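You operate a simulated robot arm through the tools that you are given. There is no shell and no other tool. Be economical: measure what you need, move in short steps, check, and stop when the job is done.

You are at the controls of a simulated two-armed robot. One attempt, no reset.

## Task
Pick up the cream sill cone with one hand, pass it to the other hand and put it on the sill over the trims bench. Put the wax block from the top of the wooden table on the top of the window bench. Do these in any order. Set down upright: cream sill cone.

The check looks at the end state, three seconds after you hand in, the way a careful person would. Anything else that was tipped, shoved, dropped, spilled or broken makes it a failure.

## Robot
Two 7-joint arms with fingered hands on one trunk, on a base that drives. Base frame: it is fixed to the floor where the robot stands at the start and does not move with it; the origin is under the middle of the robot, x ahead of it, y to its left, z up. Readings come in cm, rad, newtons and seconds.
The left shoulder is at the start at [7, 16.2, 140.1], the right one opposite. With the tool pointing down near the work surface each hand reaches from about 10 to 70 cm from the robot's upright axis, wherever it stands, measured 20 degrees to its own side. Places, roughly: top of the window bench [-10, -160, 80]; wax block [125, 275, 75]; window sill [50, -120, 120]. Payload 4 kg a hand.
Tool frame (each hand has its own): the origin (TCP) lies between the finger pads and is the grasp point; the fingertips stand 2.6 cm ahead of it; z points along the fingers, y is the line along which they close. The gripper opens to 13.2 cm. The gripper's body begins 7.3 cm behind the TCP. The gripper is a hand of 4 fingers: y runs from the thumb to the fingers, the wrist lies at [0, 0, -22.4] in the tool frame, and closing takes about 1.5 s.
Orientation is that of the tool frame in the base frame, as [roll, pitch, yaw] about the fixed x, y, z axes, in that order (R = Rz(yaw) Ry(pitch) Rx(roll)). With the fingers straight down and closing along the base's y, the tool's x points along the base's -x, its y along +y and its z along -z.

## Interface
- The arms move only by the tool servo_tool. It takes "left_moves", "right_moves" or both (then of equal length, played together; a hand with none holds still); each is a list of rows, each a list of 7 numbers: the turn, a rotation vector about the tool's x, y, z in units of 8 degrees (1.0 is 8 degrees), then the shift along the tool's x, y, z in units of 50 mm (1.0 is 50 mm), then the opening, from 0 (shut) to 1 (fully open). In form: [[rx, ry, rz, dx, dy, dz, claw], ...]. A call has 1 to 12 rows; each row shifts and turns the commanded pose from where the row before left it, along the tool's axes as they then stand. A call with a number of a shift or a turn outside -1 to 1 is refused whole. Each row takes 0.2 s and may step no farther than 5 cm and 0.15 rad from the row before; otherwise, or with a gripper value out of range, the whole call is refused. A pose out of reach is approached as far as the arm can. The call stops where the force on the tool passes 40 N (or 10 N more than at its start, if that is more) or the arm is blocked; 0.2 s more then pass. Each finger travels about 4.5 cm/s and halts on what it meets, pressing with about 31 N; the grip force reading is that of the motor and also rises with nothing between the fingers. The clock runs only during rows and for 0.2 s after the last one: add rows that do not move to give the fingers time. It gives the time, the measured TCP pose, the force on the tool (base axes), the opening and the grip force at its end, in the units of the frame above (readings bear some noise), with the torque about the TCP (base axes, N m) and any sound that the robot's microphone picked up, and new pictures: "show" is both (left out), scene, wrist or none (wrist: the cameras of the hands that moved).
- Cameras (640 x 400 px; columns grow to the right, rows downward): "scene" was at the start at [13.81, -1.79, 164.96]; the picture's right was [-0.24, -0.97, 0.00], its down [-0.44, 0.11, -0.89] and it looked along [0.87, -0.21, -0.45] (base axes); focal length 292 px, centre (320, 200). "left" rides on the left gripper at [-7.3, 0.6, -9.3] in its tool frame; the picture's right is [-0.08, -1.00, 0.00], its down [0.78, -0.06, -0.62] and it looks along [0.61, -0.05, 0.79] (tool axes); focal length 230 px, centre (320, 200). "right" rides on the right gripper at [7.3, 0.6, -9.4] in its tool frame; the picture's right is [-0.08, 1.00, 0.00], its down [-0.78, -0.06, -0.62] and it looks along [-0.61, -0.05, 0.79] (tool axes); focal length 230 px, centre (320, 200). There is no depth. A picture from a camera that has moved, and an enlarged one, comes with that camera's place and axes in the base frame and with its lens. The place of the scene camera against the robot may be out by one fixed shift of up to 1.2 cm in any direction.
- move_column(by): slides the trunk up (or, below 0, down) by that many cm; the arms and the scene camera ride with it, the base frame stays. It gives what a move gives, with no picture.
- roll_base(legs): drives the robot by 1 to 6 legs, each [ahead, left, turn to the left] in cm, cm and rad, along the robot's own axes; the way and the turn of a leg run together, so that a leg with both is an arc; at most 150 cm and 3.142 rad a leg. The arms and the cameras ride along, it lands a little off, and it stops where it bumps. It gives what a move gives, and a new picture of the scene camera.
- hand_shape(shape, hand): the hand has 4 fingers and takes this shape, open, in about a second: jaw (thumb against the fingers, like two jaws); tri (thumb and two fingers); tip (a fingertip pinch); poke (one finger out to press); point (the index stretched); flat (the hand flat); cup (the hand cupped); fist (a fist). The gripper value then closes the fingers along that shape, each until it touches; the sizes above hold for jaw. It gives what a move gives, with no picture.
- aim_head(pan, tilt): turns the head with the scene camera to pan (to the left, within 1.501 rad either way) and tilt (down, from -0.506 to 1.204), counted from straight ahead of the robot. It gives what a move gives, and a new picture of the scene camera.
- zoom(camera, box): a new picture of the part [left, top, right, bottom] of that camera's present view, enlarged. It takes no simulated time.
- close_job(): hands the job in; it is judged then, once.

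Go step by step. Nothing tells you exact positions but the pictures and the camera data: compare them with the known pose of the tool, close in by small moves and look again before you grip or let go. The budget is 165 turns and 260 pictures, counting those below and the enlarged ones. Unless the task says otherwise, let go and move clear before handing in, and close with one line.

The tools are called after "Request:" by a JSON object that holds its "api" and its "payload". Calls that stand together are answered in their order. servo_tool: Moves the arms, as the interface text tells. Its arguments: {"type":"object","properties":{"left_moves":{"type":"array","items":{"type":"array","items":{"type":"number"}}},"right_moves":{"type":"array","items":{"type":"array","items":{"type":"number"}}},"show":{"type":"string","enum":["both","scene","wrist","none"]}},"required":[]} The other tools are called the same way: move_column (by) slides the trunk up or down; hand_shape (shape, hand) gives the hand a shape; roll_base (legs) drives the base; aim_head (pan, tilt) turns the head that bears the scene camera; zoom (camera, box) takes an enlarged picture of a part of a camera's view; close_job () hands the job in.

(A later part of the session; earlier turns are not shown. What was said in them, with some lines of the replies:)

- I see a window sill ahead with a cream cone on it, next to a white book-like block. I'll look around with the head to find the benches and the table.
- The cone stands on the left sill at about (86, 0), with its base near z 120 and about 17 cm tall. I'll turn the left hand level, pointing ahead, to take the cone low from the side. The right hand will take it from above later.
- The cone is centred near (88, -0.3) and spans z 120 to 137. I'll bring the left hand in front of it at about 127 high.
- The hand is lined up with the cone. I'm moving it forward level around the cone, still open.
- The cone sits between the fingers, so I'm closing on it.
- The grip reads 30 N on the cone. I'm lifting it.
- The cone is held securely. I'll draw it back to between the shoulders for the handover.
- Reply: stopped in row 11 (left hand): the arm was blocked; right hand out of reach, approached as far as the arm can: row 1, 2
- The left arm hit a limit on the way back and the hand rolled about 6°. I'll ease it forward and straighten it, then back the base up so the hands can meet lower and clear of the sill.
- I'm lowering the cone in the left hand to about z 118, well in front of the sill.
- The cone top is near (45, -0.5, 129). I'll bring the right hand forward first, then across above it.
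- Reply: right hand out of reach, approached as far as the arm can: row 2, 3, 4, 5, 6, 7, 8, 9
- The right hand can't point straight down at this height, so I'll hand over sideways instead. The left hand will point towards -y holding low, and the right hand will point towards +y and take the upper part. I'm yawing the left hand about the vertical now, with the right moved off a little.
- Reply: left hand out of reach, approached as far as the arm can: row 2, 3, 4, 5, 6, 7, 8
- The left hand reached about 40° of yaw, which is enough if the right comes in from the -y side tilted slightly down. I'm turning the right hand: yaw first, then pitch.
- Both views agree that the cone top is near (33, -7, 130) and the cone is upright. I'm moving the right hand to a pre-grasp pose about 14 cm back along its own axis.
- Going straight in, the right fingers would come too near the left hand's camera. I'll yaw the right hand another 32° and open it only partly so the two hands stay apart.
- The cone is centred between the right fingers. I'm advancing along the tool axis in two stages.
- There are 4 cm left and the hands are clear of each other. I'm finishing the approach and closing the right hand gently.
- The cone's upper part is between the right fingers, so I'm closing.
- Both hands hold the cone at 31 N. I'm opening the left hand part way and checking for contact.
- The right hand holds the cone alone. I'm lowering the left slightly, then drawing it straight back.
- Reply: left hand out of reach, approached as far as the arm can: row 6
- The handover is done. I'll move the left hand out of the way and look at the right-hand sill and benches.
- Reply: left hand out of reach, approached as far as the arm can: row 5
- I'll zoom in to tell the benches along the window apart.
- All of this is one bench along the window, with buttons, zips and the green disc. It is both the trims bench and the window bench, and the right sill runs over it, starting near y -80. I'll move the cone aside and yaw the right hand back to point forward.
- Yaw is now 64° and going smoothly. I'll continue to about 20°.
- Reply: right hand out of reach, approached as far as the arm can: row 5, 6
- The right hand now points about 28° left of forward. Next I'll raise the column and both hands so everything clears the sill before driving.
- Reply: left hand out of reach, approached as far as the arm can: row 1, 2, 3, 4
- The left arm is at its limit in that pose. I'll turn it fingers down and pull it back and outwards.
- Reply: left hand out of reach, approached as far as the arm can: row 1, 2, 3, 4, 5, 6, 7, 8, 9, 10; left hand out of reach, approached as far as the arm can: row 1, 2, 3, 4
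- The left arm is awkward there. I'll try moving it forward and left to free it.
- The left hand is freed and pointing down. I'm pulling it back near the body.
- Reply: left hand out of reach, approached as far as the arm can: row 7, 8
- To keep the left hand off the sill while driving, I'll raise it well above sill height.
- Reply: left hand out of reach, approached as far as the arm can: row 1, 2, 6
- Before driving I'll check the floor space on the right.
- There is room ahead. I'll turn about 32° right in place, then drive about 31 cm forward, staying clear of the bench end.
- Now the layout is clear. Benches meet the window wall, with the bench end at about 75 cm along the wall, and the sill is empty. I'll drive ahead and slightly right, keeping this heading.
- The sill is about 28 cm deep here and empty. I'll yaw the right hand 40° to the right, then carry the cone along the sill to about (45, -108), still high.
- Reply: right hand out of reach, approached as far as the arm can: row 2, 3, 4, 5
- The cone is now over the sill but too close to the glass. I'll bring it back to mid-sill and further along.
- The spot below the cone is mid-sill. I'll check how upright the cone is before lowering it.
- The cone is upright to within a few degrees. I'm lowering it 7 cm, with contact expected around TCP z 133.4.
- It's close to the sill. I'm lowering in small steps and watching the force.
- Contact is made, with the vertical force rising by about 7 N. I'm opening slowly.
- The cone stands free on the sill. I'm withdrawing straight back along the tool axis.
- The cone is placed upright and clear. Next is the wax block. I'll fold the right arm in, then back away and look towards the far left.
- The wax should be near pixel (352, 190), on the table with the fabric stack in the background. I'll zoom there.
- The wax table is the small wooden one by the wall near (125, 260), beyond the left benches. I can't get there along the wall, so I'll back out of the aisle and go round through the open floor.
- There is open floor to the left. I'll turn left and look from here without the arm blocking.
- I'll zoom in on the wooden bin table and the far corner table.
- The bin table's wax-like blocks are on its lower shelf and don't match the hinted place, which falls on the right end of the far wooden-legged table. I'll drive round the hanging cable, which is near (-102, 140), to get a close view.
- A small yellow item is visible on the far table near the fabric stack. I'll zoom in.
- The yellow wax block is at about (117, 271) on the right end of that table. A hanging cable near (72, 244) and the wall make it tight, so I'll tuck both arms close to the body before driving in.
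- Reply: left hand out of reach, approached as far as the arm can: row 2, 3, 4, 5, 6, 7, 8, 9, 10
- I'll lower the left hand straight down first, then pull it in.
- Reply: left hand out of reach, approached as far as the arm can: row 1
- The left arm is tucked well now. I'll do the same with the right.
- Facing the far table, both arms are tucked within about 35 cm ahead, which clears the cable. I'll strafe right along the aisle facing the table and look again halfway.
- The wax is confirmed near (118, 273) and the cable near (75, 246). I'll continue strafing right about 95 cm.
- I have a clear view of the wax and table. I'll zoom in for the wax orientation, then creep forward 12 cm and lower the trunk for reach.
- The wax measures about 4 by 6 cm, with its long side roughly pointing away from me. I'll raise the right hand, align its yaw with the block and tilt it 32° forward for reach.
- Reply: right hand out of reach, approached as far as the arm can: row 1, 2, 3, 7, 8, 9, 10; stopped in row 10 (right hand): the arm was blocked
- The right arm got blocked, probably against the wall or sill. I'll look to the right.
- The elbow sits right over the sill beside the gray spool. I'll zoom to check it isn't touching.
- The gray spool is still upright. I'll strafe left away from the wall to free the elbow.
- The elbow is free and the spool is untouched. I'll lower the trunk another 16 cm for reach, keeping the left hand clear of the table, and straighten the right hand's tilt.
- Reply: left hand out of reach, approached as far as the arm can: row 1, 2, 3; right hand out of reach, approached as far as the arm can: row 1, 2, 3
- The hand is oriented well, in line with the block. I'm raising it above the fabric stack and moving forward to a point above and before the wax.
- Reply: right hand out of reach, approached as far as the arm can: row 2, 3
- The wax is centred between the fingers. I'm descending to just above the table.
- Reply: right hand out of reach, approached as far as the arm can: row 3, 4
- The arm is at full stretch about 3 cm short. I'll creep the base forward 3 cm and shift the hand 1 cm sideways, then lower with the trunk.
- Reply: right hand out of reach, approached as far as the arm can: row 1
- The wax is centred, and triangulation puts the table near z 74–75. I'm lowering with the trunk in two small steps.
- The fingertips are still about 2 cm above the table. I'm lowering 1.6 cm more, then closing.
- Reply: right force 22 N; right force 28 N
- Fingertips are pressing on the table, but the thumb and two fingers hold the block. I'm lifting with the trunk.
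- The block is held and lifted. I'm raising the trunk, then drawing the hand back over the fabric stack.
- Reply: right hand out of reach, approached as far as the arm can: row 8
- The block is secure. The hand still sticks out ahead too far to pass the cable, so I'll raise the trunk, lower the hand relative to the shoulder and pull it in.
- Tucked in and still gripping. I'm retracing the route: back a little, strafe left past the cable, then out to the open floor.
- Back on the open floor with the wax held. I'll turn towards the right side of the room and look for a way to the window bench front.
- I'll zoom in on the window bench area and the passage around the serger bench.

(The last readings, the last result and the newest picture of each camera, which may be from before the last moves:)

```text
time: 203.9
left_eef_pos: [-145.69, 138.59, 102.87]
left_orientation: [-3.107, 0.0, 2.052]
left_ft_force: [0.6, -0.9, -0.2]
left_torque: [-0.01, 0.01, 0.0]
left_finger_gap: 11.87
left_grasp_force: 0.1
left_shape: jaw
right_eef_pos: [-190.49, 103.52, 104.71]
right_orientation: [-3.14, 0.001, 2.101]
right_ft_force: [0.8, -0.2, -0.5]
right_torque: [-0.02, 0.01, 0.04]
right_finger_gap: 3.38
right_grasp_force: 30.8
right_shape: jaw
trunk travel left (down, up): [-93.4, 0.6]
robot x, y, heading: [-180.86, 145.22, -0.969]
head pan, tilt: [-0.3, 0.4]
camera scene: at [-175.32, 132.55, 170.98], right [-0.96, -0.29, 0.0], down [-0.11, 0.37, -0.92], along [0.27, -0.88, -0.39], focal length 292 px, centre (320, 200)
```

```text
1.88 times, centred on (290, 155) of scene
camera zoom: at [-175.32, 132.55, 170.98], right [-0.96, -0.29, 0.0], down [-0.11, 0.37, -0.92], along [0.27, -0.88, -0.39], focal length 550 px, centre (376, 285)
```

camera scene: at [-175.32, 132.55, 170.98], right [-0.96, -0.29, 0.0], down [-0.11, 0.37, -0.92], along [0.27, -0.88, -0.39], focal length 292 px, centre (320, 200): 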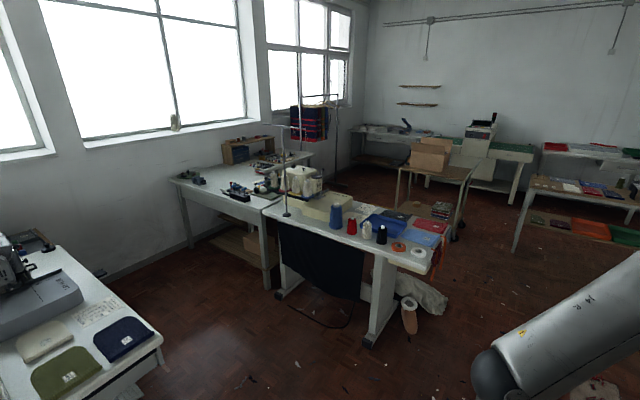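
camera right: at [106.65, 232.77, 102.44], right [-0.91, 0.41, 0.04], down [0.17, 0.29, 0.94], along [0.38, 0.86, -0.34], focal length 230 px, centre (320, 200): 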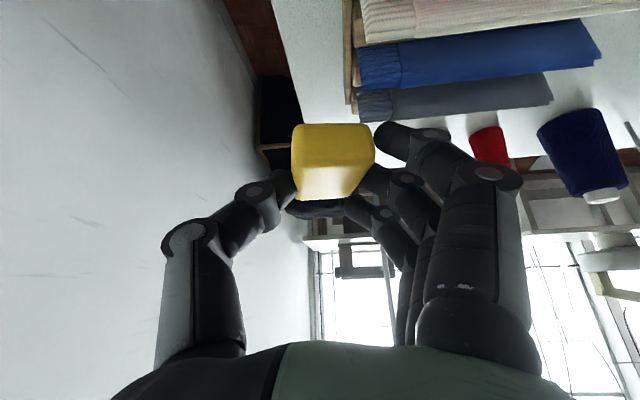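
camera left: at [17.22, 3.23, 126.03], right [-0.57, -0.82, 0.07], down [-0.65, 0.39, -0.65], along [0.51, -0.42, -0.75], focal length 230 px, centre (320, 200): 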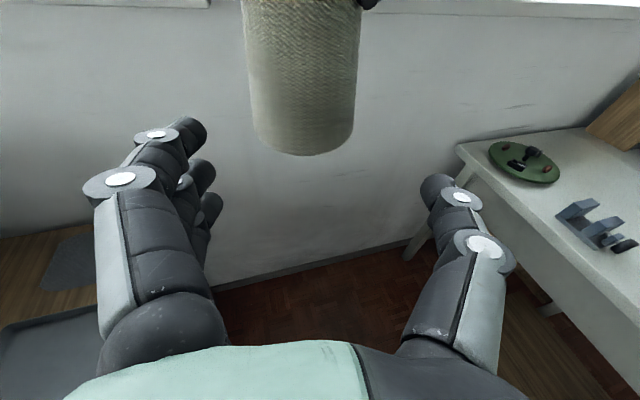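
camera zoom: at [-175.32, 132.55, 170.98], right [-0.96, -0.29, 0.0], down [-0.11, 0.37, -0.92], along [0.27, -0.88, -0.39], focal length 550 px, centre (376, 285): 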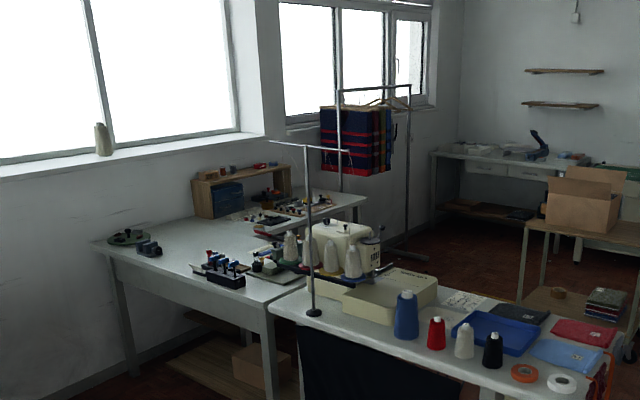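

The cone still stands on the sill. The way is clear round the end of the serger bench, so I'll drive through the open floor to the front of the window bench.

Request:
{"api": "roll_base", "payload": {"legs": [[50, -75, 0], [50, -75, 0]]}}

Request:
{"api": "aim_head", "payload": {"pan": 0.3, "tilt": 0.5}}

```text
time: 213.0
left_eef_pos: [-212.01, -29.2, 102.88]
left_orientation: [-3.107, 0.0, 2.051]
left_ft_force: [0.2, -0.1, -0.6]
left_torque: [0.03, 0.02, 0.0]
left_finger_gap: 11.86
left_grasp_force: 0.1
left_shape: jaw
right_eef_pos: [-256.92, -64.35, 104.81]
right_orientation: [-3.139, 0.004, 2.103]
right_ft_force: [-0.4, 0.2, -1.4]
right_torque: [-0.01, 0.02, 0.01]
right_finger_gap: 3.4
right_grasp_force: 31.0
right_shape: jaw
trunk travel left (down, up): [-93.4, 0.6]
robot x, y, heading: [-247.2, -23.17, -0.969]
head pan, tilt: [-0.3, 0.4]
camera scene: at [-241.79, -35.31, 170.99], right [-0.96, -0.3, 0.0], down [-0.12, 0.37, -0.92], along [0.27, -0.88, -0.39], focal length 292 px, centre (320, 200)
```

scene: 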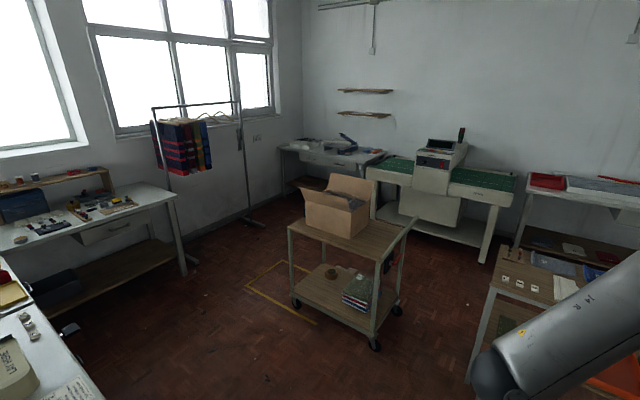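

```text
time: 214.0
left_eef_pos: [-212.08, -29.32, 102.78]
left_orientation: [-3.107, 0.0, 2.052]
left_ft_force: [0.1, -0.1, 0.0]
left_torque: [0.01, 0.01, 0.01]
left_finger_gap: 11.86
left_grasp_force: 0.0
left_shape: jaw
right_eef_pos: [-256.9, -64.56, 104.77]
right_orientation: [3.142, 0.001, 2.102]
right_ft_force: [-0.7, -1.0, -0.6]
right_torque: [0.01, -0.01, 0.0]
right_finger_gap: 3.38
right_grasp_force: 30.8
right_shape: jaw
trunk travel left (down, up): [-93.4, 0.6]
robot x, y, heading: [-247.34, -22.52, -0.972]
head pan, tilt: [0.3, 0.499]
camera scene: at [-237.47, -32.24, 170.07], right [-0.62, -0.78, 0.0], down [-0.37, 0.3, -0.88], along [0.69, -0.55, -0.48], focal length 292 px, centre (320, 200)
```

scene: 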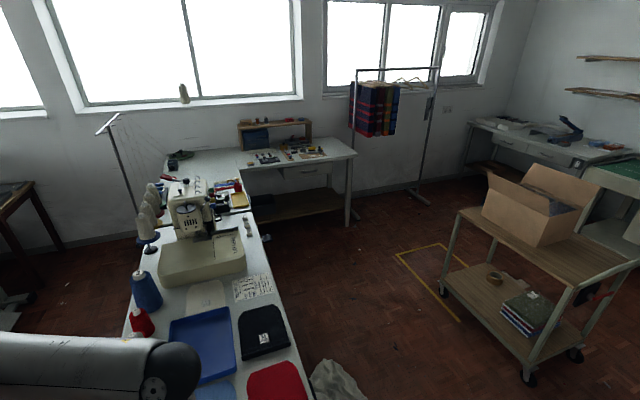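

The corridor between the white bag and the cart is clear. I'll turn to face the window wall, shift right, then drive in towards the window bench.

Request:
{"api": "roll_base", "payload": {"legs": [[0, 0, 0.66], [42, -102, 0]]}}

Request:
{"api": "aim_head", "payload": {"pan": 0.0, "tilt": 0.5}}

```text
time: 221.5
left_eef_pos: [-206.31, -115.39, 102.78]
left_orientation: [-3.106, 0.0, 2.733]
left_ft_force: [-0.2, -0.2, 0.4]
left_torque: [0.0, -0.02, -0.02]
left_finger_gap: 11.84
left_grasp_force: 0.0
left_shape: jaw
right_eef_pos: [-219.11, -171.06, 104.74]
right_orientation: [-3.14, 0.004, 2.784]
right_ft_force: [-0.2, -0.4, -1.4]
right_torque: [-0.01, 0.02, 0.01]
right_finger_gap: 3.37
right_grasp_force: 31.1
right_shape: jaw
trunk travel left (down, up): [-93.4, 0.6]
robot x, y, heading: [-237.81, -132.4, -0.291]
head pan, tilt: [0.3, 0.499]
camera scene: at [-223.92, -133.43, 170.07], right [0.01, -1.0, 0.0], down [-0.48, -0.01, -0.88], along [0.88, 0.01, -0.48], focal length 292 px, centre (320, 200)
```

scene: 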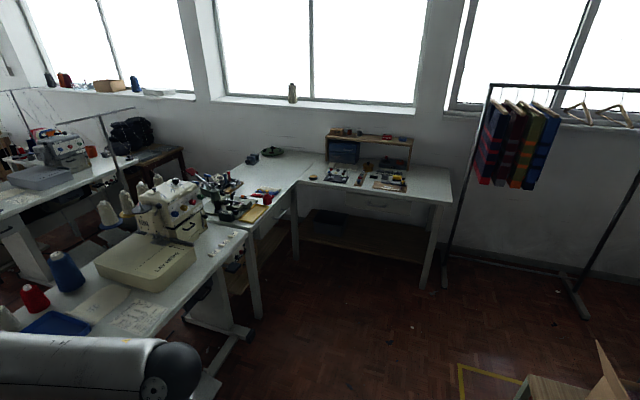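

```text
time: 222.3
left_eef_pos: [-206.25, -115.48, 102.94]
left_orientation: [-3.106, 0.0, 2.734]
left_ft_force: [-0.2, 1.2, -0.8]
left_torque: [0.01, 0.0, 0.01]
left_finger_gap: 11.88
left_grasp_force: 0.1
left_shape: jaw
right_eef_pos: [-218.99, -171.11, 104.88]
right_orientation: [-3.139, 0.003, 2.784]
right_ft_force: [0.3, 0.0, -0.8]
right_torque: [0.02, -0.01, -0.02]
right_finger_gap: 3.35
right_grasp_force: 31.1
right_shape: jaw
trunk travel left (down, up): [-93.4, 0.6]
robot x, y, heading: [-237.91, -132.72, -0.29]
head pan, tilt: [0.0, 0.499]
camera scene: at [-224.29, -136.26, 170.06], right [-0.29, -0.96, 0.0], down [-0.46, 0.14, -0.88], along [0.84, -0.25, -0.48], focal length 292 px, centre (320, 200)
```

scene: 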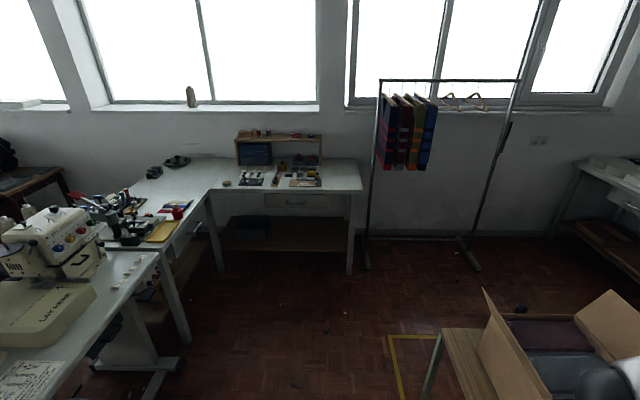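

The window bench lies straight ahead, with free white space at its right end. I'll zoom to choose the spot.

Request:
{"api": "zoom", "payload": {"camera": "scene", "box": [190, 120, 380, 240]}}

Request:
{"api": "roll_base", "payload": {"legs": [[110, 3, -0.02]]}}

```text
3.33 times, centred on (285, 180) of scene
camera zoom: at [-224.29, -136.26, 170.06], right [-0.29, -0.96, 0.0], down [-0.46, 0.14, -0.88], along [0.84, -0.25, -0.48], focal length 974 px, centre (437, 267)
```

zoom: 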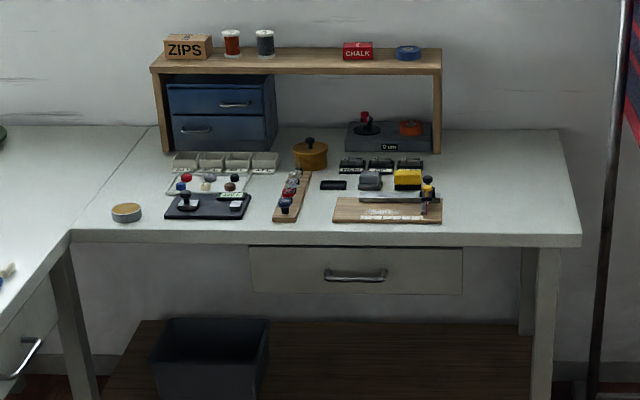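

```text
time: 227.9
left_eef_pos: [-99.44, -146.5, 102.91]
left_orientation: [-3.108, -0.001, 2.709]
left_ft_force: [0.5, 0.9, 0.1]
left_torque: [0.01, -0.01, -0.01]
left_finger_gap: 11.88
left_grasp_force: 0.0
left_shape: jaw
right_eef_pos: [-113.52, -201.64, 104.76]
right_orientation: [-3.139, 0.003, 2.76]
right_ft_force: [0.0, 0.0, -0.1]
right_torque: [0.0, -0.03, -0.02]
right_finger_gap: 3.37
right_grasp_force: 31.1
right_shape: jaw
trunk travel left (down, up): [-93.4, 0.6]
robot x, y, heading: [-131.08, -162.92, -0.317]
head pan, tilt: [0.0, 0.499]
camera scene: at [-118.04, -166.68, 170.07], right [-0.31, -0.95, 0.0], down [-0.45, 0.15, -0.88], along [0.84, -0.27, -0.48], focal length 292 px, centre (320, 200)
```

scene: 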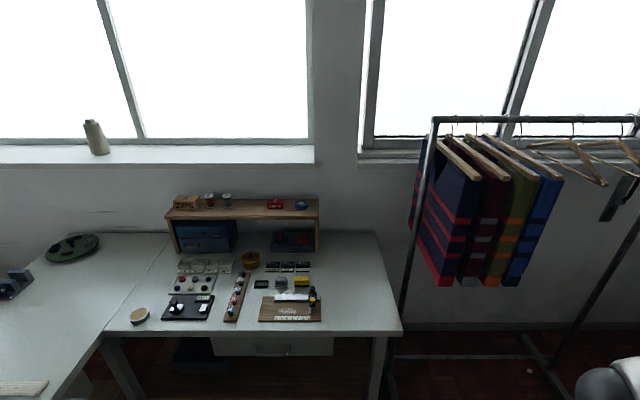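

There's a clear free patch at the right front of the bench, about (-41, -206). I'm driving 44 cm closer.

Request:
{"api": "roll_base", "payload": {"legs": [[44, 0, 0]]}}

Request:
{"api": "aim_head", "payload": {"pan": -0.15, "tilt": 0.9}}

```text
time: 230.6
left_eef_pos: [-58.11, -159.79, 102.89]
left_orientation: [-3.107, -0.002, 2.71]
left_ft_force: [-0.1, -0.5, -0.5]
left_torque: [0.02, -0.01, -0.01]
left_finger_gap: 11.85
left_grasp_force: 0.0
left_shape: jaw
right_eef_pos: [-72.07, -214.85, 104.88]
right_orientation: [-3.139, 0.003, 2.761]
right_ft_force: [-0.5, 0.0, 0.2]
right_torque: [-0.04, 0.01, -0.01]
right_finger_gap: 3.36
right_grasp_force: 31.2
right_shape: jaw
trunk travel left (down, up): [-93.4, 0.6]
robot x, y, heading: [-89.94, -176.11, -0.311]
head pan, tilt: [0.0, 0.499]
camera scene: at [-76.64, -180.04, 170.09], right [-0.31, -0.95, 0.0], down [-0.45, 0.15, -0.88], along [0.84, -0.27, -0.48], focal length 292 px, centre (320, 200)
```

scene: 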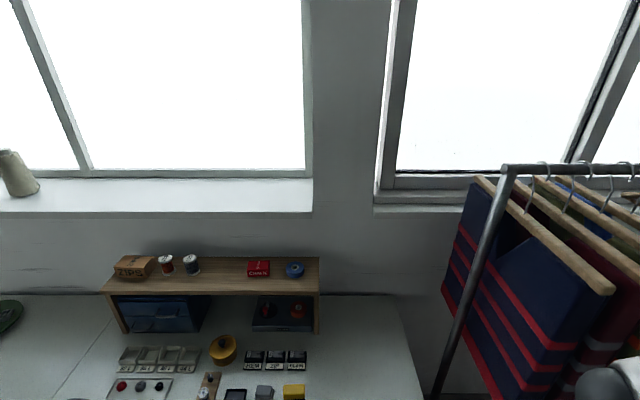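

```text
time: 231.4
left_eef_pos: [-57.85, -159.81, 102.82]
left_orientation: [-3.107, -0.001, 2.71]
left_ft_force: [0.1, 0.4, 0.3]
left_torque: [0.01, 0.01, 0.02]
left_finger_gap: 11.86
left_grasp_force: 0.0
left_shape: jaw
right_eef_pos: [-71.93, -214.94, 104.75]
right_orientation: [-3.139, 0.001, 2.761]
right_ft_force: [0.2, 0.2, -0.6]
right_torque: [0.01, 0.01, 0.0]
right_finger_gap: 3.37
right_grasp_force: 30.9
right_shape: jaw
trunk travel left (down, up): [-93.4, 0.6]
robot x, y, heading: [-89.96, -176.34, -0.313]
head pan, tilt: [-0.15, 0.901]
camera scene: at [-78.25, -180.71, 166.68], right [-0.45, -0.9, 0.0], down [-0.7, 0.35, -0.62], along [0.56, -0.28, -0.78], focal length 292 px, centre (320, 200)
```

scene: 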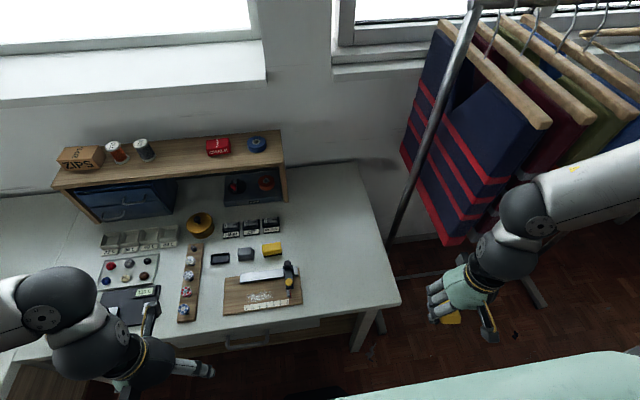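

The free patch at the bench's right front is about (-43, -204), well away from the items. I'll pitch the hand back to its gripping tilt so the block is level and move over the spot.

Request:
{"api": "servo_tool", "payload": {"right_moves": [[0, -1, 0, 0, 0, 0, 0], [0, -1, 0, 0, 0, 0, 0], [0, -1, 0, 0, 0, 0, 0], [0, -1, 0, 0, 0, 0, 0], [0, 0, 0, -0.55, 0.6, 0.346, 0], [0, 0, 0, -0.55, 0.6, 0.346, 0], [0, 0, 0, -0.55, 0.6, 0.346, 0], [0, 0, 0, -0.55, 0.6, 0.346, 0], [0, 0, 0, -0.55, 0.6, 0.346, 0], [0, 0, 0, -0.55, 0.6, 0.346, 0], [0, 0, 0, -0.55, 0.6, 0.346, 0], [0, 0, 0, 0, 0, 0, 0]], "show": "both"}}

```text
time: 234.1
left_eef_pos: [-57.95, -159.74, 102.85]
left_orientation: [-3.106, -0.001, 2.71]
left_ft_force: [0.6, -1.1, -0.2]
left_torque: [0.02, 0.0, 0.0]
left_finger_gap: 11.86
left_grasp_force: 0.1
left_shape: jaw
right_eef_pos: [-51.27, -211.47, 106.25]
right_orientation: [3.134, 0.126, 2.767]
right_ft_force: [-0.5, 0.0, -1.2]
right_torque: [-0.05, 0.0, -0.02]
right_finger_gap: 3.38
right_grasp_force: 31.3
right_shape: jaw
right hand out of reach, approached as far as the arm can: row 1, 2, 3, 4, 7, 8, 9, 10, 11
trunk travel left (down, up): [-93.4, 0.6]
robot x, y, heading: [-89.97, -176.31, -0.311]
head pan, tilt: [-0.15, 0.901]
camera scene: at [-78.25, -180.64, 166.67], right [-0.45, -0.9, 0.0], down [-0.7, 0.35, -0.62], along [0.56, -0.28, -0.78], focal length 292 px, centre (320, 200)
camera right: at [-58.85, -207.88, 114.76], right [0.44, 0.9, 0.02], down [0.63, -0.32, 0.71], along [0.64, -0.3, -0.7], focal length 230 px, centre (320, 200)
```

scene: 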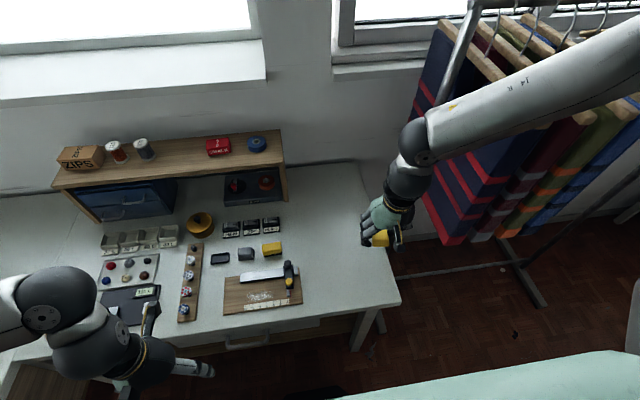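
right: 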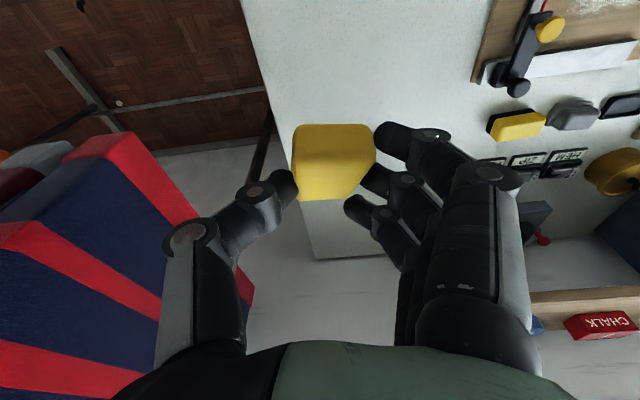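

The wrist can't tilt this close in. I'll back off about 22 cm and lower the trunk so the arm can extend with the right tilt, as it did when gripping.

Request:
{"api": "roll_base", "payload": {"legs": [[-22, 0, 0]]}}

Request:
{"api": "move_column", "payload": {"by": -16}}

Request:
{"api": "servo_tool", "payload": {"right_moves": [[0, -0.5, 0, -0.7, 0.2, 0.1, 0], [0, -0.5, 0, -0.7, 0.2, 0.1, 0], [0, -0.5, 0, -0.7, 0.2, 0.1, 0], [0, -0.5, 0, -0.7, 0.2, 0.15, 0], [0, -0.5, 0, -0.7, 0.2, 0.2, 0], [0, -0.5, 0, -0.7, 0.2, 0.25, 0], [0, -0.2, 0, 0, 0, 0, 0], [0, 0, 0, 0, 0, 0, 0]], "show": "both"}}

```text
time: 235.7
left_eef_pos: [-78.52, -153.01, 102.74]
left_orientation: [-3.107, -0.002, 2.709]
left_ft_force: [0.3, 0.7, -0.2]
left_torque: [0.01, 0.06, 0.01]
left_finger_gap: 11.86
left_grasp_force: 0.0
left_shape: jaw
right_eef_pos: [-71.94, -204.81, 106.31]
right_orientation: [3.134, 0.124, 2.766]
right_ft_force: [0.6, -0.2, -0.1]
right_torque: [-0.01, 0.0, -0.01]
right_finger_gap: 3.39
right_grasp_force: 31.1
right_shape: jaw
trunk travel left (down, up): [-93.4, 0.6]
robot x, y, heading: [-111.02, -169.05, -0.311]
head pan, tilt: [-0.15, 0.901]
camera scene: at [-98.85, -174.06, 166.64], right [-0.45, -0.9, 0.0], down [-0.7, 0.35, -0.62], along [0.55, -0.28, -0.79], focal length 292 px, centre (320, 200)
```

scene: 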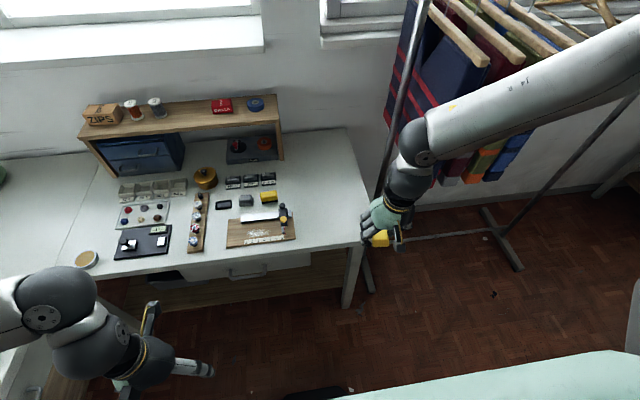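

```text
time: 237.6
left_eef_pos: [-78.78, -152.96, 86.99]
left_orientation: [-3.106, 0.0, 2.711]
left_ft_force: [0.0, 1.0, 0.0]
left_torque: [0.0, 0.03, 0.01]
left_finger_gap: 11.84
left_grasp_force: 0.0
left_shape: jaw
right_eef_pos: [-72.3, -204.74, 90.4]
right_orientation: [3.134, 0.127, 2.767]
right_ft_force: [0.1, -0.3, 0.4]
right_torque: [-0.02, -0.02, 0.02]
right_finger_gap: 3.38
right_grasp_force: 30.6
right_shape: jaw
trunk travel left (down, up): [-77.4, 16.6]
robot x, y, heading: [-110.86, -169.06, -0.314]
head pan, tilt: [-0.15, 0.901]
```

```text
time: 239.4
left_eef_pos: [-78.83, -153.12, 86.77]
left_orientation: [-3.105, -0.001, 2.711]
left_ft_force: [0.5, 0.5, -0.1]
left_torque: [0.02, -0.02, 0.0]
left_finger_gap: 11.88
left_grasp_force: 0.0
left_shape: jaw
right_eef_pos: [-55.42, -211.39, 97.75]
right_orientation: [3.133, 0.573, 2.762]
right_ft_force: [-0.3, 0.1, -1.0]
right_torque: [-0.01, -0.03, -0.01]
right_finger_gap: 3.37
right_grasp_force: 30.6
right_shape: jaw
right hand out of reach, approached as far as the arm can: row 1, 2, 3, 4, 5, 6
trunk travel left (down, up): [-77.4, 16.6]
robot x, y, heading: [-110.49, -169.31, -0.317]
head pan, tilt: [-0.15, 0.901]
camera scene: at [-99.28, -173.91, 150.68], right [-0.45, -0.9, 0.0], down [-0.7, 0.35, -0.62], along [0.56, -0.28, -0.78], focal length 292 px, centre (320, 200)
camera right: at [-65.67, -206.76, 101.61], right [0.42, 0.9, 0.05], down [0.28, -0.18, 0.94], along [0.86, -0.39, -0.33], focal length 230 px, centre (320, 200)
```

scene: 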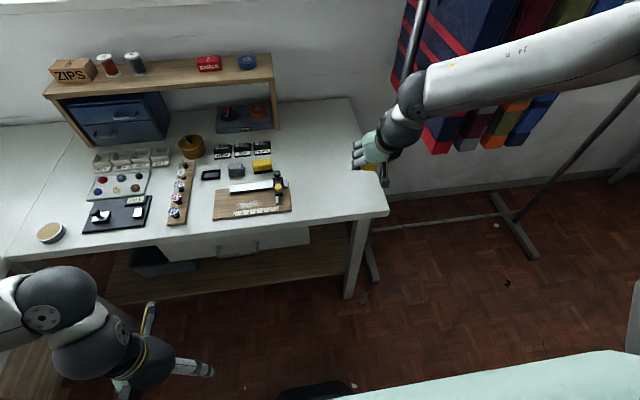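
right: 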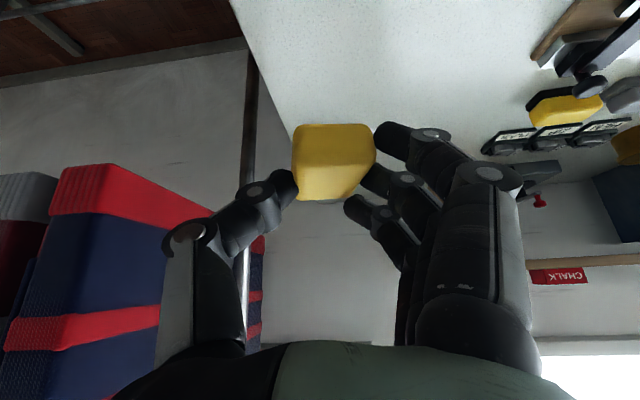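

The block is level again. I'm moving it 9 cm in and 12 cm left, over the free patch.

Request:
{"api": "servo_tool", "payload": {"right_moves": [[0, 0, 0, -0.3, 0.58, 0.29, 0], [0, 0, 0, -0.3, 0.58, 0.29, 0], [0, 0, 0, -0.3, 0.58, 0.29, 0], [0, 0, 0, -0.3, 0.58, 0.29, 0], [0, 0, 0, 0, 0, 0, 0]], "show": "both"}}

```text
time: 240.6
left_eef_pos: [-78.81, -153.02, 86.91]
left_orientation: [-3.107, 0.0, 2.71]
left_ft_force: [0.3, -0.8, -0.6]
left_torque: [-0.01, 0.01, 0.03]
left_finger_gap: 11.88
left_grasp_force: 0.1
left_shape: jaw
right_eef_pos: [-53.58, -210.1, 101.48]
right_orientation: [3.131, 0.575, 2.762]
right_ft_force: [1.3, 0.3, -1.0]
right_torque: [0.01, -0.02, 0.01]
right_finger_gap: 3.37
right_grasp_force: 31.3
right_shape: jaw
right hand out of reach, approached as far as the arm can: row 1, 2, 3, 4
trunk travel left (down, up): [-77.4, 16.6]
robot x, y, heading: [-110.89, -169.47, -0.313]
head pan, tilt: [-0.15, 0.901]
camera scene: at [-99.27, -173.94, 150.68], right [-0.45, -0.9, 0.0], down [-0.7, 0.35, -0.62], along [0.56, -0.28, -0.78], focal length 292 px, centre (320, 200)
camera right: at [-63.79, -205.55, 105.3], right [0.42, 0.9, 0.05], down [0.28, -0.18, 0.94], along [0.86, -0.39, -0.33], focal length 230 px, centre (320, 200)
```

scene: 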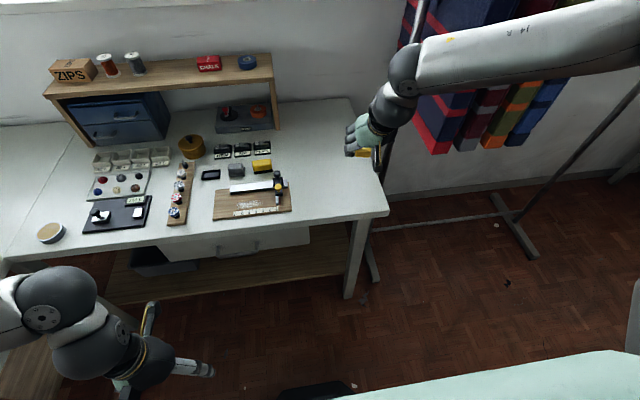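
right: 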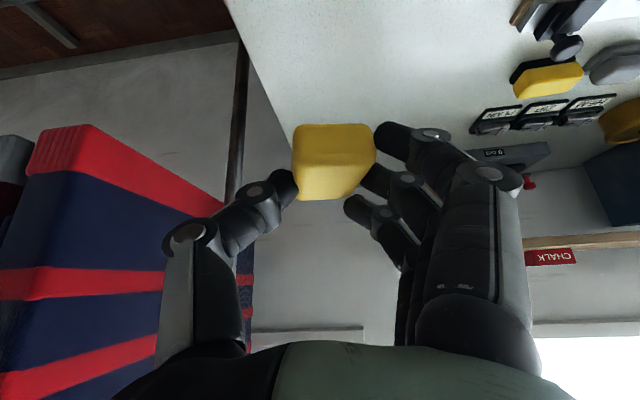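

I'll use the base for the horizontal shift (8 cm ahead, 9 cm left), and the trunk for lowering, so the hand's pose stays fixed.

Request:
{"api": "roll_base", "payload": {"legs": [[8.2, 9.1, 0]]}}

Request:
{"api": "move_column", "payload": {"by": -10}}

Request:
{"api": "servo_tool", "payload": {"right_moves": [[0, 0, 0, 0, 0, 0, 0]], "show": "both"}}

```text
time: 241.8
left_eef_pos: [-68.34, -147.1, 86.94]
left_orientation: [-3.105, 0.0, 2.707]
left_ft_force: [0.2, -0.1, 0.2]
left_torque: [0.01, 0.03, -0.03]
left_finger_gap: 11.85
left_grasp_force: 0.0
left_shape: jaw
right_eef_pos: [-43.34, -204.37, 101.47]
right_orientation: [3.13, 0.574, 2.759]
right_ft_force: [1.0, -0.6, -1.9]
right_torque: [-0.01, 0.05, -0.02]
right_finger_gap: 3.36
right_grasp_force: 30.8
right_shape: jaw
trunk travel left (down, up): [-77.4, 16.6]
robot x, y, heading: [-100.17, -163.21, -0.319]
head pan, tilt: [-0.15, 0.901]
camera scene: at [-88.9, -167.97, 150.69], right [-0.45, -0.89, 0.0], down [-0.7, 0.35, -0.62], along [0.56, -0.28, -0.78], focal length 292 px, centre (320, 200)
```

scene: 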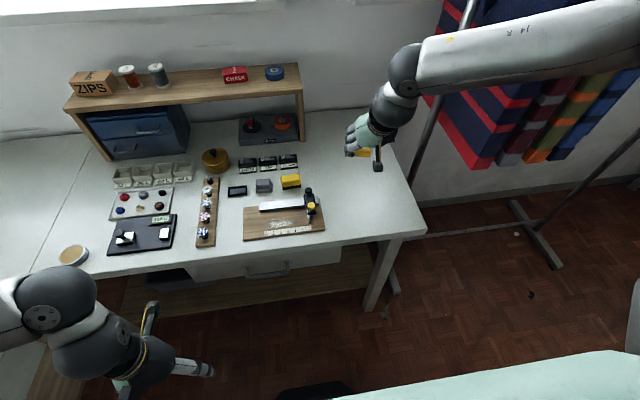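

```text
time: 243.2
left_eef_pos: [-68.22, -147.04, 76.81]
left_orientation: [-3.108, 0.0, 2.708]
left_ft_force: [-0.6, 1.2, 0.6]
left_torque: [-0.01, 0.01, 0.01]
left_finger_gap: 11.88
left_grasp_force: 0.0
left_shape: jaw
right_eef_pos: [-43.28, -204.37, 91.42]
right_orientation: [3.132, 0.574, 2.758]
right_ft_force: [-0.4, 0.0, -0.7]
right_torque: [0.0, 0.0, -0.03]
right_finger_gap: 3.36
right_grasp_force: 30.8
right_shape: jaw
trunk travel left (down, up): [-67.4, 26.6]
robot x, y, heading: [-100.02, -163.51, -0.316]
head pan, tilt: [-0.15, 0.901]
```

```text
time: 243.6
left_eef_pos: [-68.27, -147.05, 76.77]
left_orientation: [-3.106, -0.002, 2.707]
left_ft_force: [0.0, -0.1, -0.1]
left_torque: [0.03, -0.03, 0.01]
left_finger_gap: 11.86
left_grasp_force: 0.1
left_shape: jaw
right_eef_pos: [-43.31, -204.31, 91.32]
right_orientation: [3.131, 0.573, 2.755]
right_ft_force: [-0.7, 0.5, 0.3]
right_torque: [-0.03, 0.0, -0.01]
right_finger_gap: 3.36
right_grasp_force: 30.3
right_shape: jaw
trunk travel left (down, up): [-67.4, 26.6]
robot x, y, heading: [-100.55, -163.54, -0.316]
head pan, tilt: [-0.15, 0.901]
camera scene: at [-88.75, -167.89, 140.68], right [-0.45, -0.89, 0.0], down [-0.7, 0.35, -0.62], along [0.55, -0.28, -0.78], focal length 292 px, centre (320, 200)
camera right: at [-53.43, -199.69, 95.29], right [0.43, 0.9, 0.05], down [0.28, -0.18, 0.94], along [0.86, -0.39, -0.33], focal length 230 px, centre (320, 200)
```

scene: 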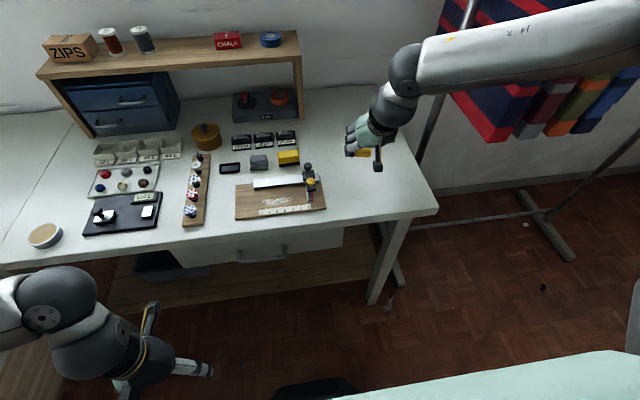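
right: 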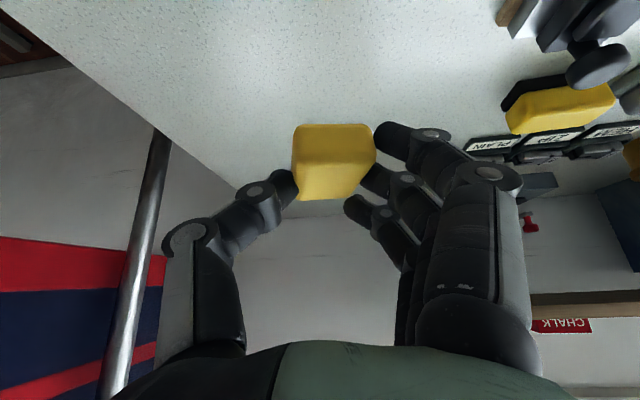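

The block is over the clear patch. I'm lowering in steps until it touches.

Request:
{"api": "move_column", "payload": {"by": -6}}

Request:
{"api": "move_column", "payload": {"by": -1}}

Request:
{"api": "zoom", "payload": {"camera": "right", "box": [160, 0, 640, 300]}}

```text
time: 244.6
left_eef_pos: [-68.37, -147.12, 70.83]
left_orientation: [-3.106, 0.002, 2.708]
left_ft_force: [0.3, 0.0, 0.8]
left_torque: [0.01, -0.01, 0.03]
left_finger_gap: 11.87
left_grasp_force: 0.1
left_shape: jaw
right_eef_pos: [-43.21, -204.19, 85.31]
right_orientation: [3.133, 0.573, 2.756]
right_ft_force: [0.0, 0.3, 0.2]
right_torque: [-0.01, -0.04, 0.01]
right_finger_gap: 3.33
right_grasp_force: 30.8
right_shape: jaw
trunk travel left (down, up): [-61.4, 32.6]
robot x, y, heading: [-100.3, -163.09, -0.315]
head pan, tilt: [-0.15, 0.901]
```

```text
time: 245.1
left_eef_pos: [-68.26, -146.95, 69.91]
left_orientation: [-3.107, -0.001, 2.706]
left_ft_force: [0.0, 0.0, -0.3]
left_torque: [0.04, 0.01, 0.01]
left_finger_gap: 11.87
left_grasp_force: 0.0
left_shape: jaw
right_eef_pos: [-43.2, -204.36, 84.21]
right_orientation: [3.13, 0.574, 2.757]
right_ft_force: [-0.4, -0.7, -0.1]
right_torque: [0.0, -0.02, 0.01]
right_finger_gap: 3.38
right_grasp_force: 30.7
right_shape: jaw
trunk travel left (down, up): [-60.4, 33.6]
robot x, y, heading: [-100.34, -163.85, -0.315]
head pan, tilt: [-0.15, 0.901]
```

```text
1.33 times, centred on (400, 150) of right
camera zoom: at [-53.46, -199.69, 88.3], right [0.43, 0.9, 0.05], down [0.28, -0.18, 0.94], along [0.86, -0.39, -0.33], focal length 307 px, centre (213, 267)
```

zoom: 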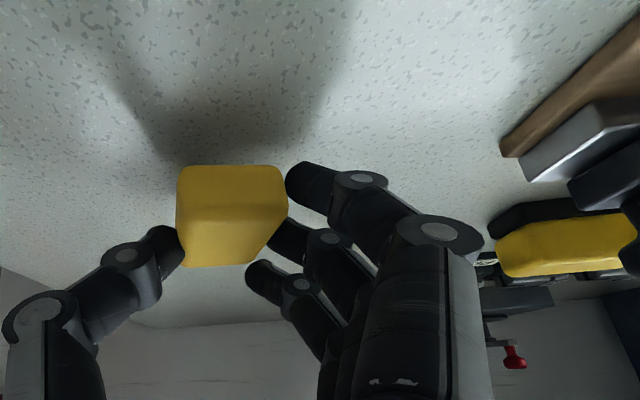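

Request:
{"api": "move_column", "payload": {"by": -0.7}}

Request:
{"api": "move_column", "payload": {"by": -0.5}}

Request:
{"api": "zoom", "payload": {"camera": "right", "box": [160, 0, 640, 300]}}

```text
time: 245.7
left_eef_pos: [-68.3, -147.16, 69.16]
left_orientation: [-3.106, 0.0, 2.705]
left_ft_force: [0.7, -0.5, 0.2]
left_torque: [-0.03, -0.01, 0.02]
left_finger_gap: 11.86
left_grasp_force: 0.2
left_shape: jaw
right_eef_pos: [-43.18, -204.31, 83.77]
right_orientation: [3.131, 0.576, 2.759]
right_ft_force: [-0.2, -0.1, 4.3]
right_torque: [0.24, -0.04, 0.02]
right_finger_gap: 3.34
right_grasp_force: 30.7
right_shape: jaw
trunk travel left (down, up): [-59.7, 34.3]
robot x, y, heading: [-100.39, -163.57, -0.313]
head pan, tilt: [-0.15, 0.901]
```

```text
time: 246.2
left_eef_pos: [-68.38, -147.04, 68.78]
left_orientation: [-3.103, 0.002, 2.706]
left_ft_force: [0.8, 0.3, 0.5]
left_torque: [0.03, -0.04, 0.01]
left_finger_gap: 11.87
left_grasp_force: 0.0
left_shape: jaw
right_eef_pos: [-43.13, -204.33, 83.69]
right_orientation: [3.128, 0.582, 2.754]
right_ft_force: [3.3, -1.0, 21.5]
right_torque: [0.84, -0.22, -0.13]
right_finger_gap: 3.38
right_grasp_force: 31.0
right_shape: jaw
trunk travel left (down, up): [-59.2, 34.8]
robot x, y, heading: [-100.14, -163.19, -0.32]
head pan, tilt: [-0.15, 0.901]
```

```text
1.33 times, centred on (400, 150) of right
camera zoom: at [-53.37, -199.58, 87.48], right [0.43, 0.9, 0.05], down [0.27, -0.18, 0.95], along [0.86, -0.39, -0.32], focal length 307 px, centre (213, 267)
```

zoom: 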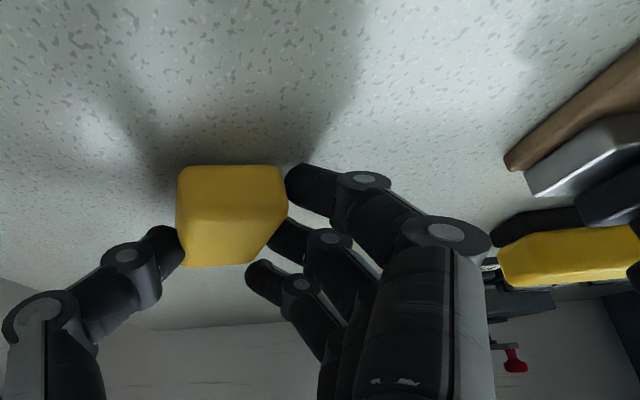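

The block is on the bench with 21 N of contact. I'll ease the pressure slightly and open the fingers.

Request:
{"api": "move_column", "payload": {"by": 0.3}}

Request:
{"api": "servo_tool", "payload": {"right_moves": [[0, 0, 0, 0, 0, 0, 0.3], [0, 0, 0, 0, 0, 0, 0.4], [0, 0, 0, 0, 0, 0, 0.5], [0, 0, 0, 0, 0, 0, 0.6], [0, 0, 0, 0, 0, 0, 0.65], [0, 0, 0, 0, 0, 0, 0.65]], "show": "wrist"}}

```text
time: 246.8
left_eef_pos: [-68.38, -146.95, 69.02]
left_orientation: [-3.105, 0.001, 2.707]
left_ft_force: [-0.6, -1.0, -0.3]
left_torque: [0.0, 0.01, 0.03]
left_finger_gap: 11.87
left_grasp_force: 0.1
left_shape: jaw
right_eef_pos: [-43.45, -204.27, 83.73]
right_orientation: [3.13, 0.579, 2.757]
right_ft_force: [3.1, -0.9, 21.1]
right_torque: [0.78, -0.28, -0.15]
right_finger_gap: 3.39
right_grasp_force: 30.8
right_shape: jaw
trunk travel left (down, up): [-59.5, 34.5]
robot x, y, heading: [-100.1, -163.27, -0.311]
head pan, tilt: [-0.15, 0.901]
```

```text
time: 248.2
left_eef_pos: [-68.33, -147.03, 68.99]
left_orientation: [-3.106, 0.0, 2.705]
left_ft_force: [-0.6, -0.2, -0.7]
left_torque: [0.0, -0.03, 0.02]
left_finger_gap: 11.87
left_grasp_force: 0.0
left_shape: jaw
right_eef_pos: [-43.37, -204.41, 83.65]
right_orientation: [3.133, 0.576, 2.758]
right_ft_force: [2.1, -7.0, 18.5]
right_torque: [0.55, -0.12, -0.07]
right_finger_gap: 8.15
right_grasp_force: 0.1
right_shape: jaw
trunk travel left (down, up): [-59.5, 34.5]
robot x, y, heading: [-99.82, -163.34, -0.317]
head pan, tilt: [-0.15, 0.901]
camera right: at [-53.59, -199.72, 87.5], right [0.43, 0.9, 0.05], down [0.27, -0.18, 0.94], along [0.86, -0.39, -0.33], focal length 230 px, centre (320, 200)
```

right: 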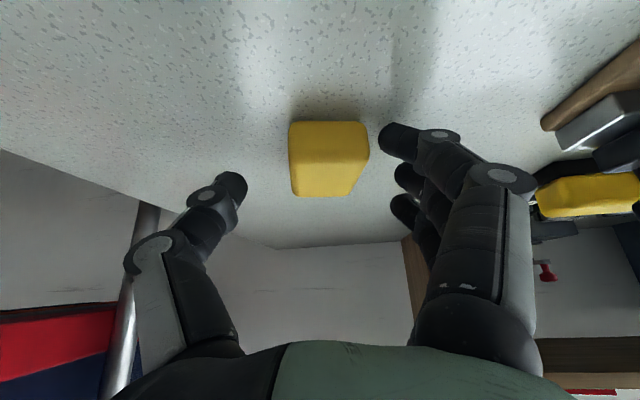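

The wax block rests flat and released. I'm raising the hand straight up with the trunk.

Request:
{"api": "move_column", "payload": {"by": 18}}

Request:
{"api": "roll_base", "payload": {"legs": [[-25, 0, 0]]}}

Request:
{"api": "zoom", "payload": {"camera": "scene", "box": [0, 0, 460, 300]}}

Request:
{"api": "aim_head", "payload": {"pan": 0.5, "tilt": 0.4}}

```text
time: 250.2
left_eef_pos: [-68.23, -146.99, 86.9]
left_orientation: [-3.105, -0.003, 2.706]
left_ft_force: [0.4, -0.4, 0.0]
left_torque: [0.0, -0.01, -0.03]
left_finger_gap: 11.87
left_grasp_force: 0.1
left_shape: jaw
right_eef_pos: [-43.21, -204.33, 101.44]
right_orientation: [3.131, 0.575, 2.758]
right_ft_force: [0.2, -1.1, 0.3]
right_torque: [-0.06, -0.03, 0.03]
right_finger_gap: 8.52
right_grasp_force: 0.1
right_shape: jaw
trunk travel left (down, up): [-77.5, 16.5]
robot x, y, heading: [-100.4, -162.98, -0.316]
head pan, tilt: [-0.15, 0.901]
```

```text
time: 252.0
left_eef_pos: [-91.61, -139.47, 87.02]
left_orientation: [-3.108, -0.001, 2.703]
left_ft_force: [0.2, 1.2, 0.4]
left_torque: [0.03, 0.0, 0.03]
left_finger_gap: 11.88
left_grasp_force: 0.0
left_shape: jaw
right_eef_pos: [-66.81, -196.81, 101.36]
right_orientation: [3.132, 0.574, 2.757]
right_ft_force: [0.2, 0.4, -0.3]
right_torque: [0.02, 0.0, -0.01]
right_finger_gap: 8.53
right_grasp_force: 0.1
right_shape: jaw
trunk travel left (down, up): [-77.5, 16.5]
robot x, y, heading: [-123.87, -155.88, -0.317]
head pan, tilt: [-0.15, 0.901]
camera scene: at [-112.18, -160.23, 150.76], right [-0.45, -0.89, 0.0], down [-0.7, 0.35, -0.62], along [0.55, -0.28, -0.78], focal length 292 px, centre (320, 200)
```

scene: 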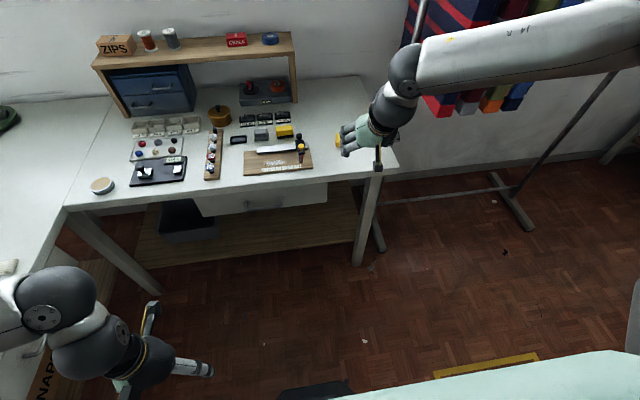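

```text
1.33 times, centred on (230, 150) of scene
camera zoom: at [-112.18, -160.23, 150.76], right [-0.45, -0.89, 0.0], down [-0.7, 0.35, -0.62], along [0.55, -0.28, -0.78], focal length 390 px, centre (440, 267)
```

zoom: 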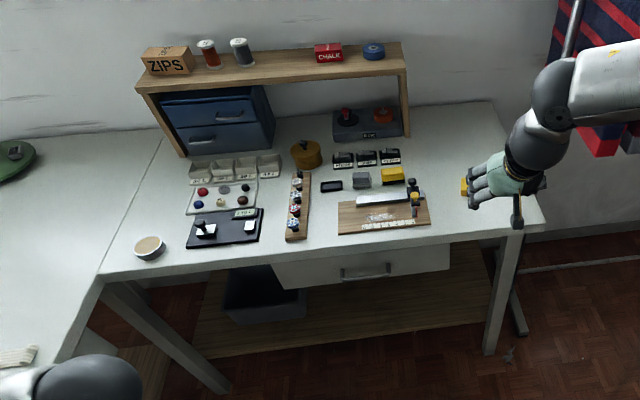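

```text
time: 253.0
left_eef_pos: [-91.75, -139.42, 87.02]
left_orientation: [-3.107, -0.001, 2.704]
left_ft_force: [-0.7, -0.3, -0.7]
left_torque: [0.0, -0.01, 0.0]
left_finger_gap: 11.84
left_grasp_force: 0.2
left_shape: jaw
right_eef_pos: [-66.81, -196.82, 101.59]
right_orientation: [3.129, 0.574, 2.753]
right_ft_force: [-0.3, 0.5, -0.2]
right_torque: [-0.03, -0.02, -0.01]
right_finger_gap: 8.53
right_grasp_force: 0.1
right_shape: jaw
trunk travel left (down, up): [-77.5, 16.5]
robot x, y, heading: [-123.41, -155.6, -0.317]
head pan, tilt: [0.499, 0.4]
camera scene: at [-109.85, -155.15, 155.07], right [0.18, -0.98, 0.0], down [-0.38, -0.07, -0.92], along [0.91, 0.16, -0.39], focal length 292 px, centre (320, 200)
```

scene: 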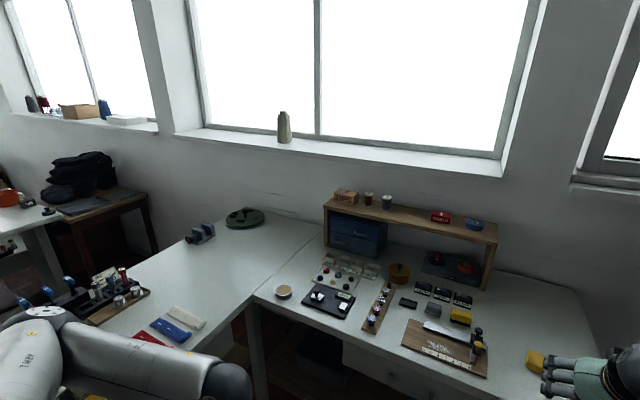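

Both objects look in place, and the wax projects exactly onto the bench spot. I'll back off a little more for one final check.

Request:
{"api": "roll_base", "payload": {"legs": [[-25, 0, 0]]}}

Request:
{"api": "zoom", "payload": {"camera": "scene", "box": [340, 160, 640, 360]}}

```text
time: 254.8
left_eef_pos: [-115.84, -131.42, 86.76]
left_orientation: [-3.106, -0.001, 2.703]
left_ft_force: [0.8, -0.5, -0.3]
left_torque: [-0.01, -0.02, 0.03]
left_finger_gap: 11.89
left_grasp_force: 0.0
left_shape: jaw
right_eef_pos: [-90.93, -188.85, 101.38]
right_orientation: [3.131, 0.574, 2.753]
right_ft_force: [0.0, 0.0, -0.5]
right_torque: [0.03, 0.02, 0.0]
right_finger_gap: 8.54
right_grasp_force: 0.0
right_shape: jaw
trunk travel left (down, up): [-77.5, 16.5]
robot x, y, heading: [-147.6, -147.62, -0.319]
head pan, tilt: [0.499, 0.4]
camera scene: at [-133.95, -147.17, 155.06], right [0.18, -0.98, 0.0], down [-0.38, -0.07, -0.92], along [0.91, 0.16, -0.39], focal length 292 px, centre (320, 200)
```

scene: 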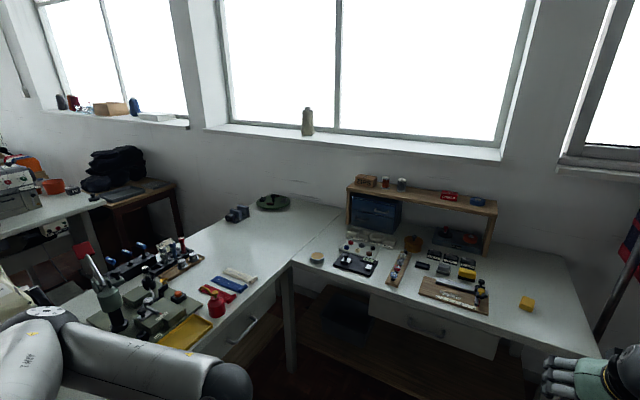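

```text
2.00 times, centred on (490, 260) of scene
camera zoom: at [-133.95, -147.17, 155.06], right [0.18, -0.98, 0.0], down [-0.38, -0.07, -0.92], along [0.91, 0.16, -0.39], focal length 584 px, centre (-20, 80)
```

zoom: 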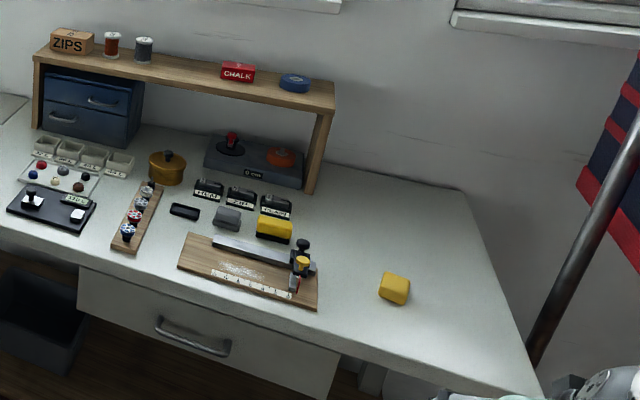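

The wax block lies flat on the window bench, the cone stands upright on the sill, and both hands are clear. I'm handing in.

Request:
{"api": "close_job", "payload": {}}

```text
The job is handed in.
```

I passed the cream sill cone from the left hand to the right and stood it upright on the sill over the trims bench. I also moved the yellow wax block from the table to the top of the window bench. Nothing else looked tipped or moved in the last pictures.
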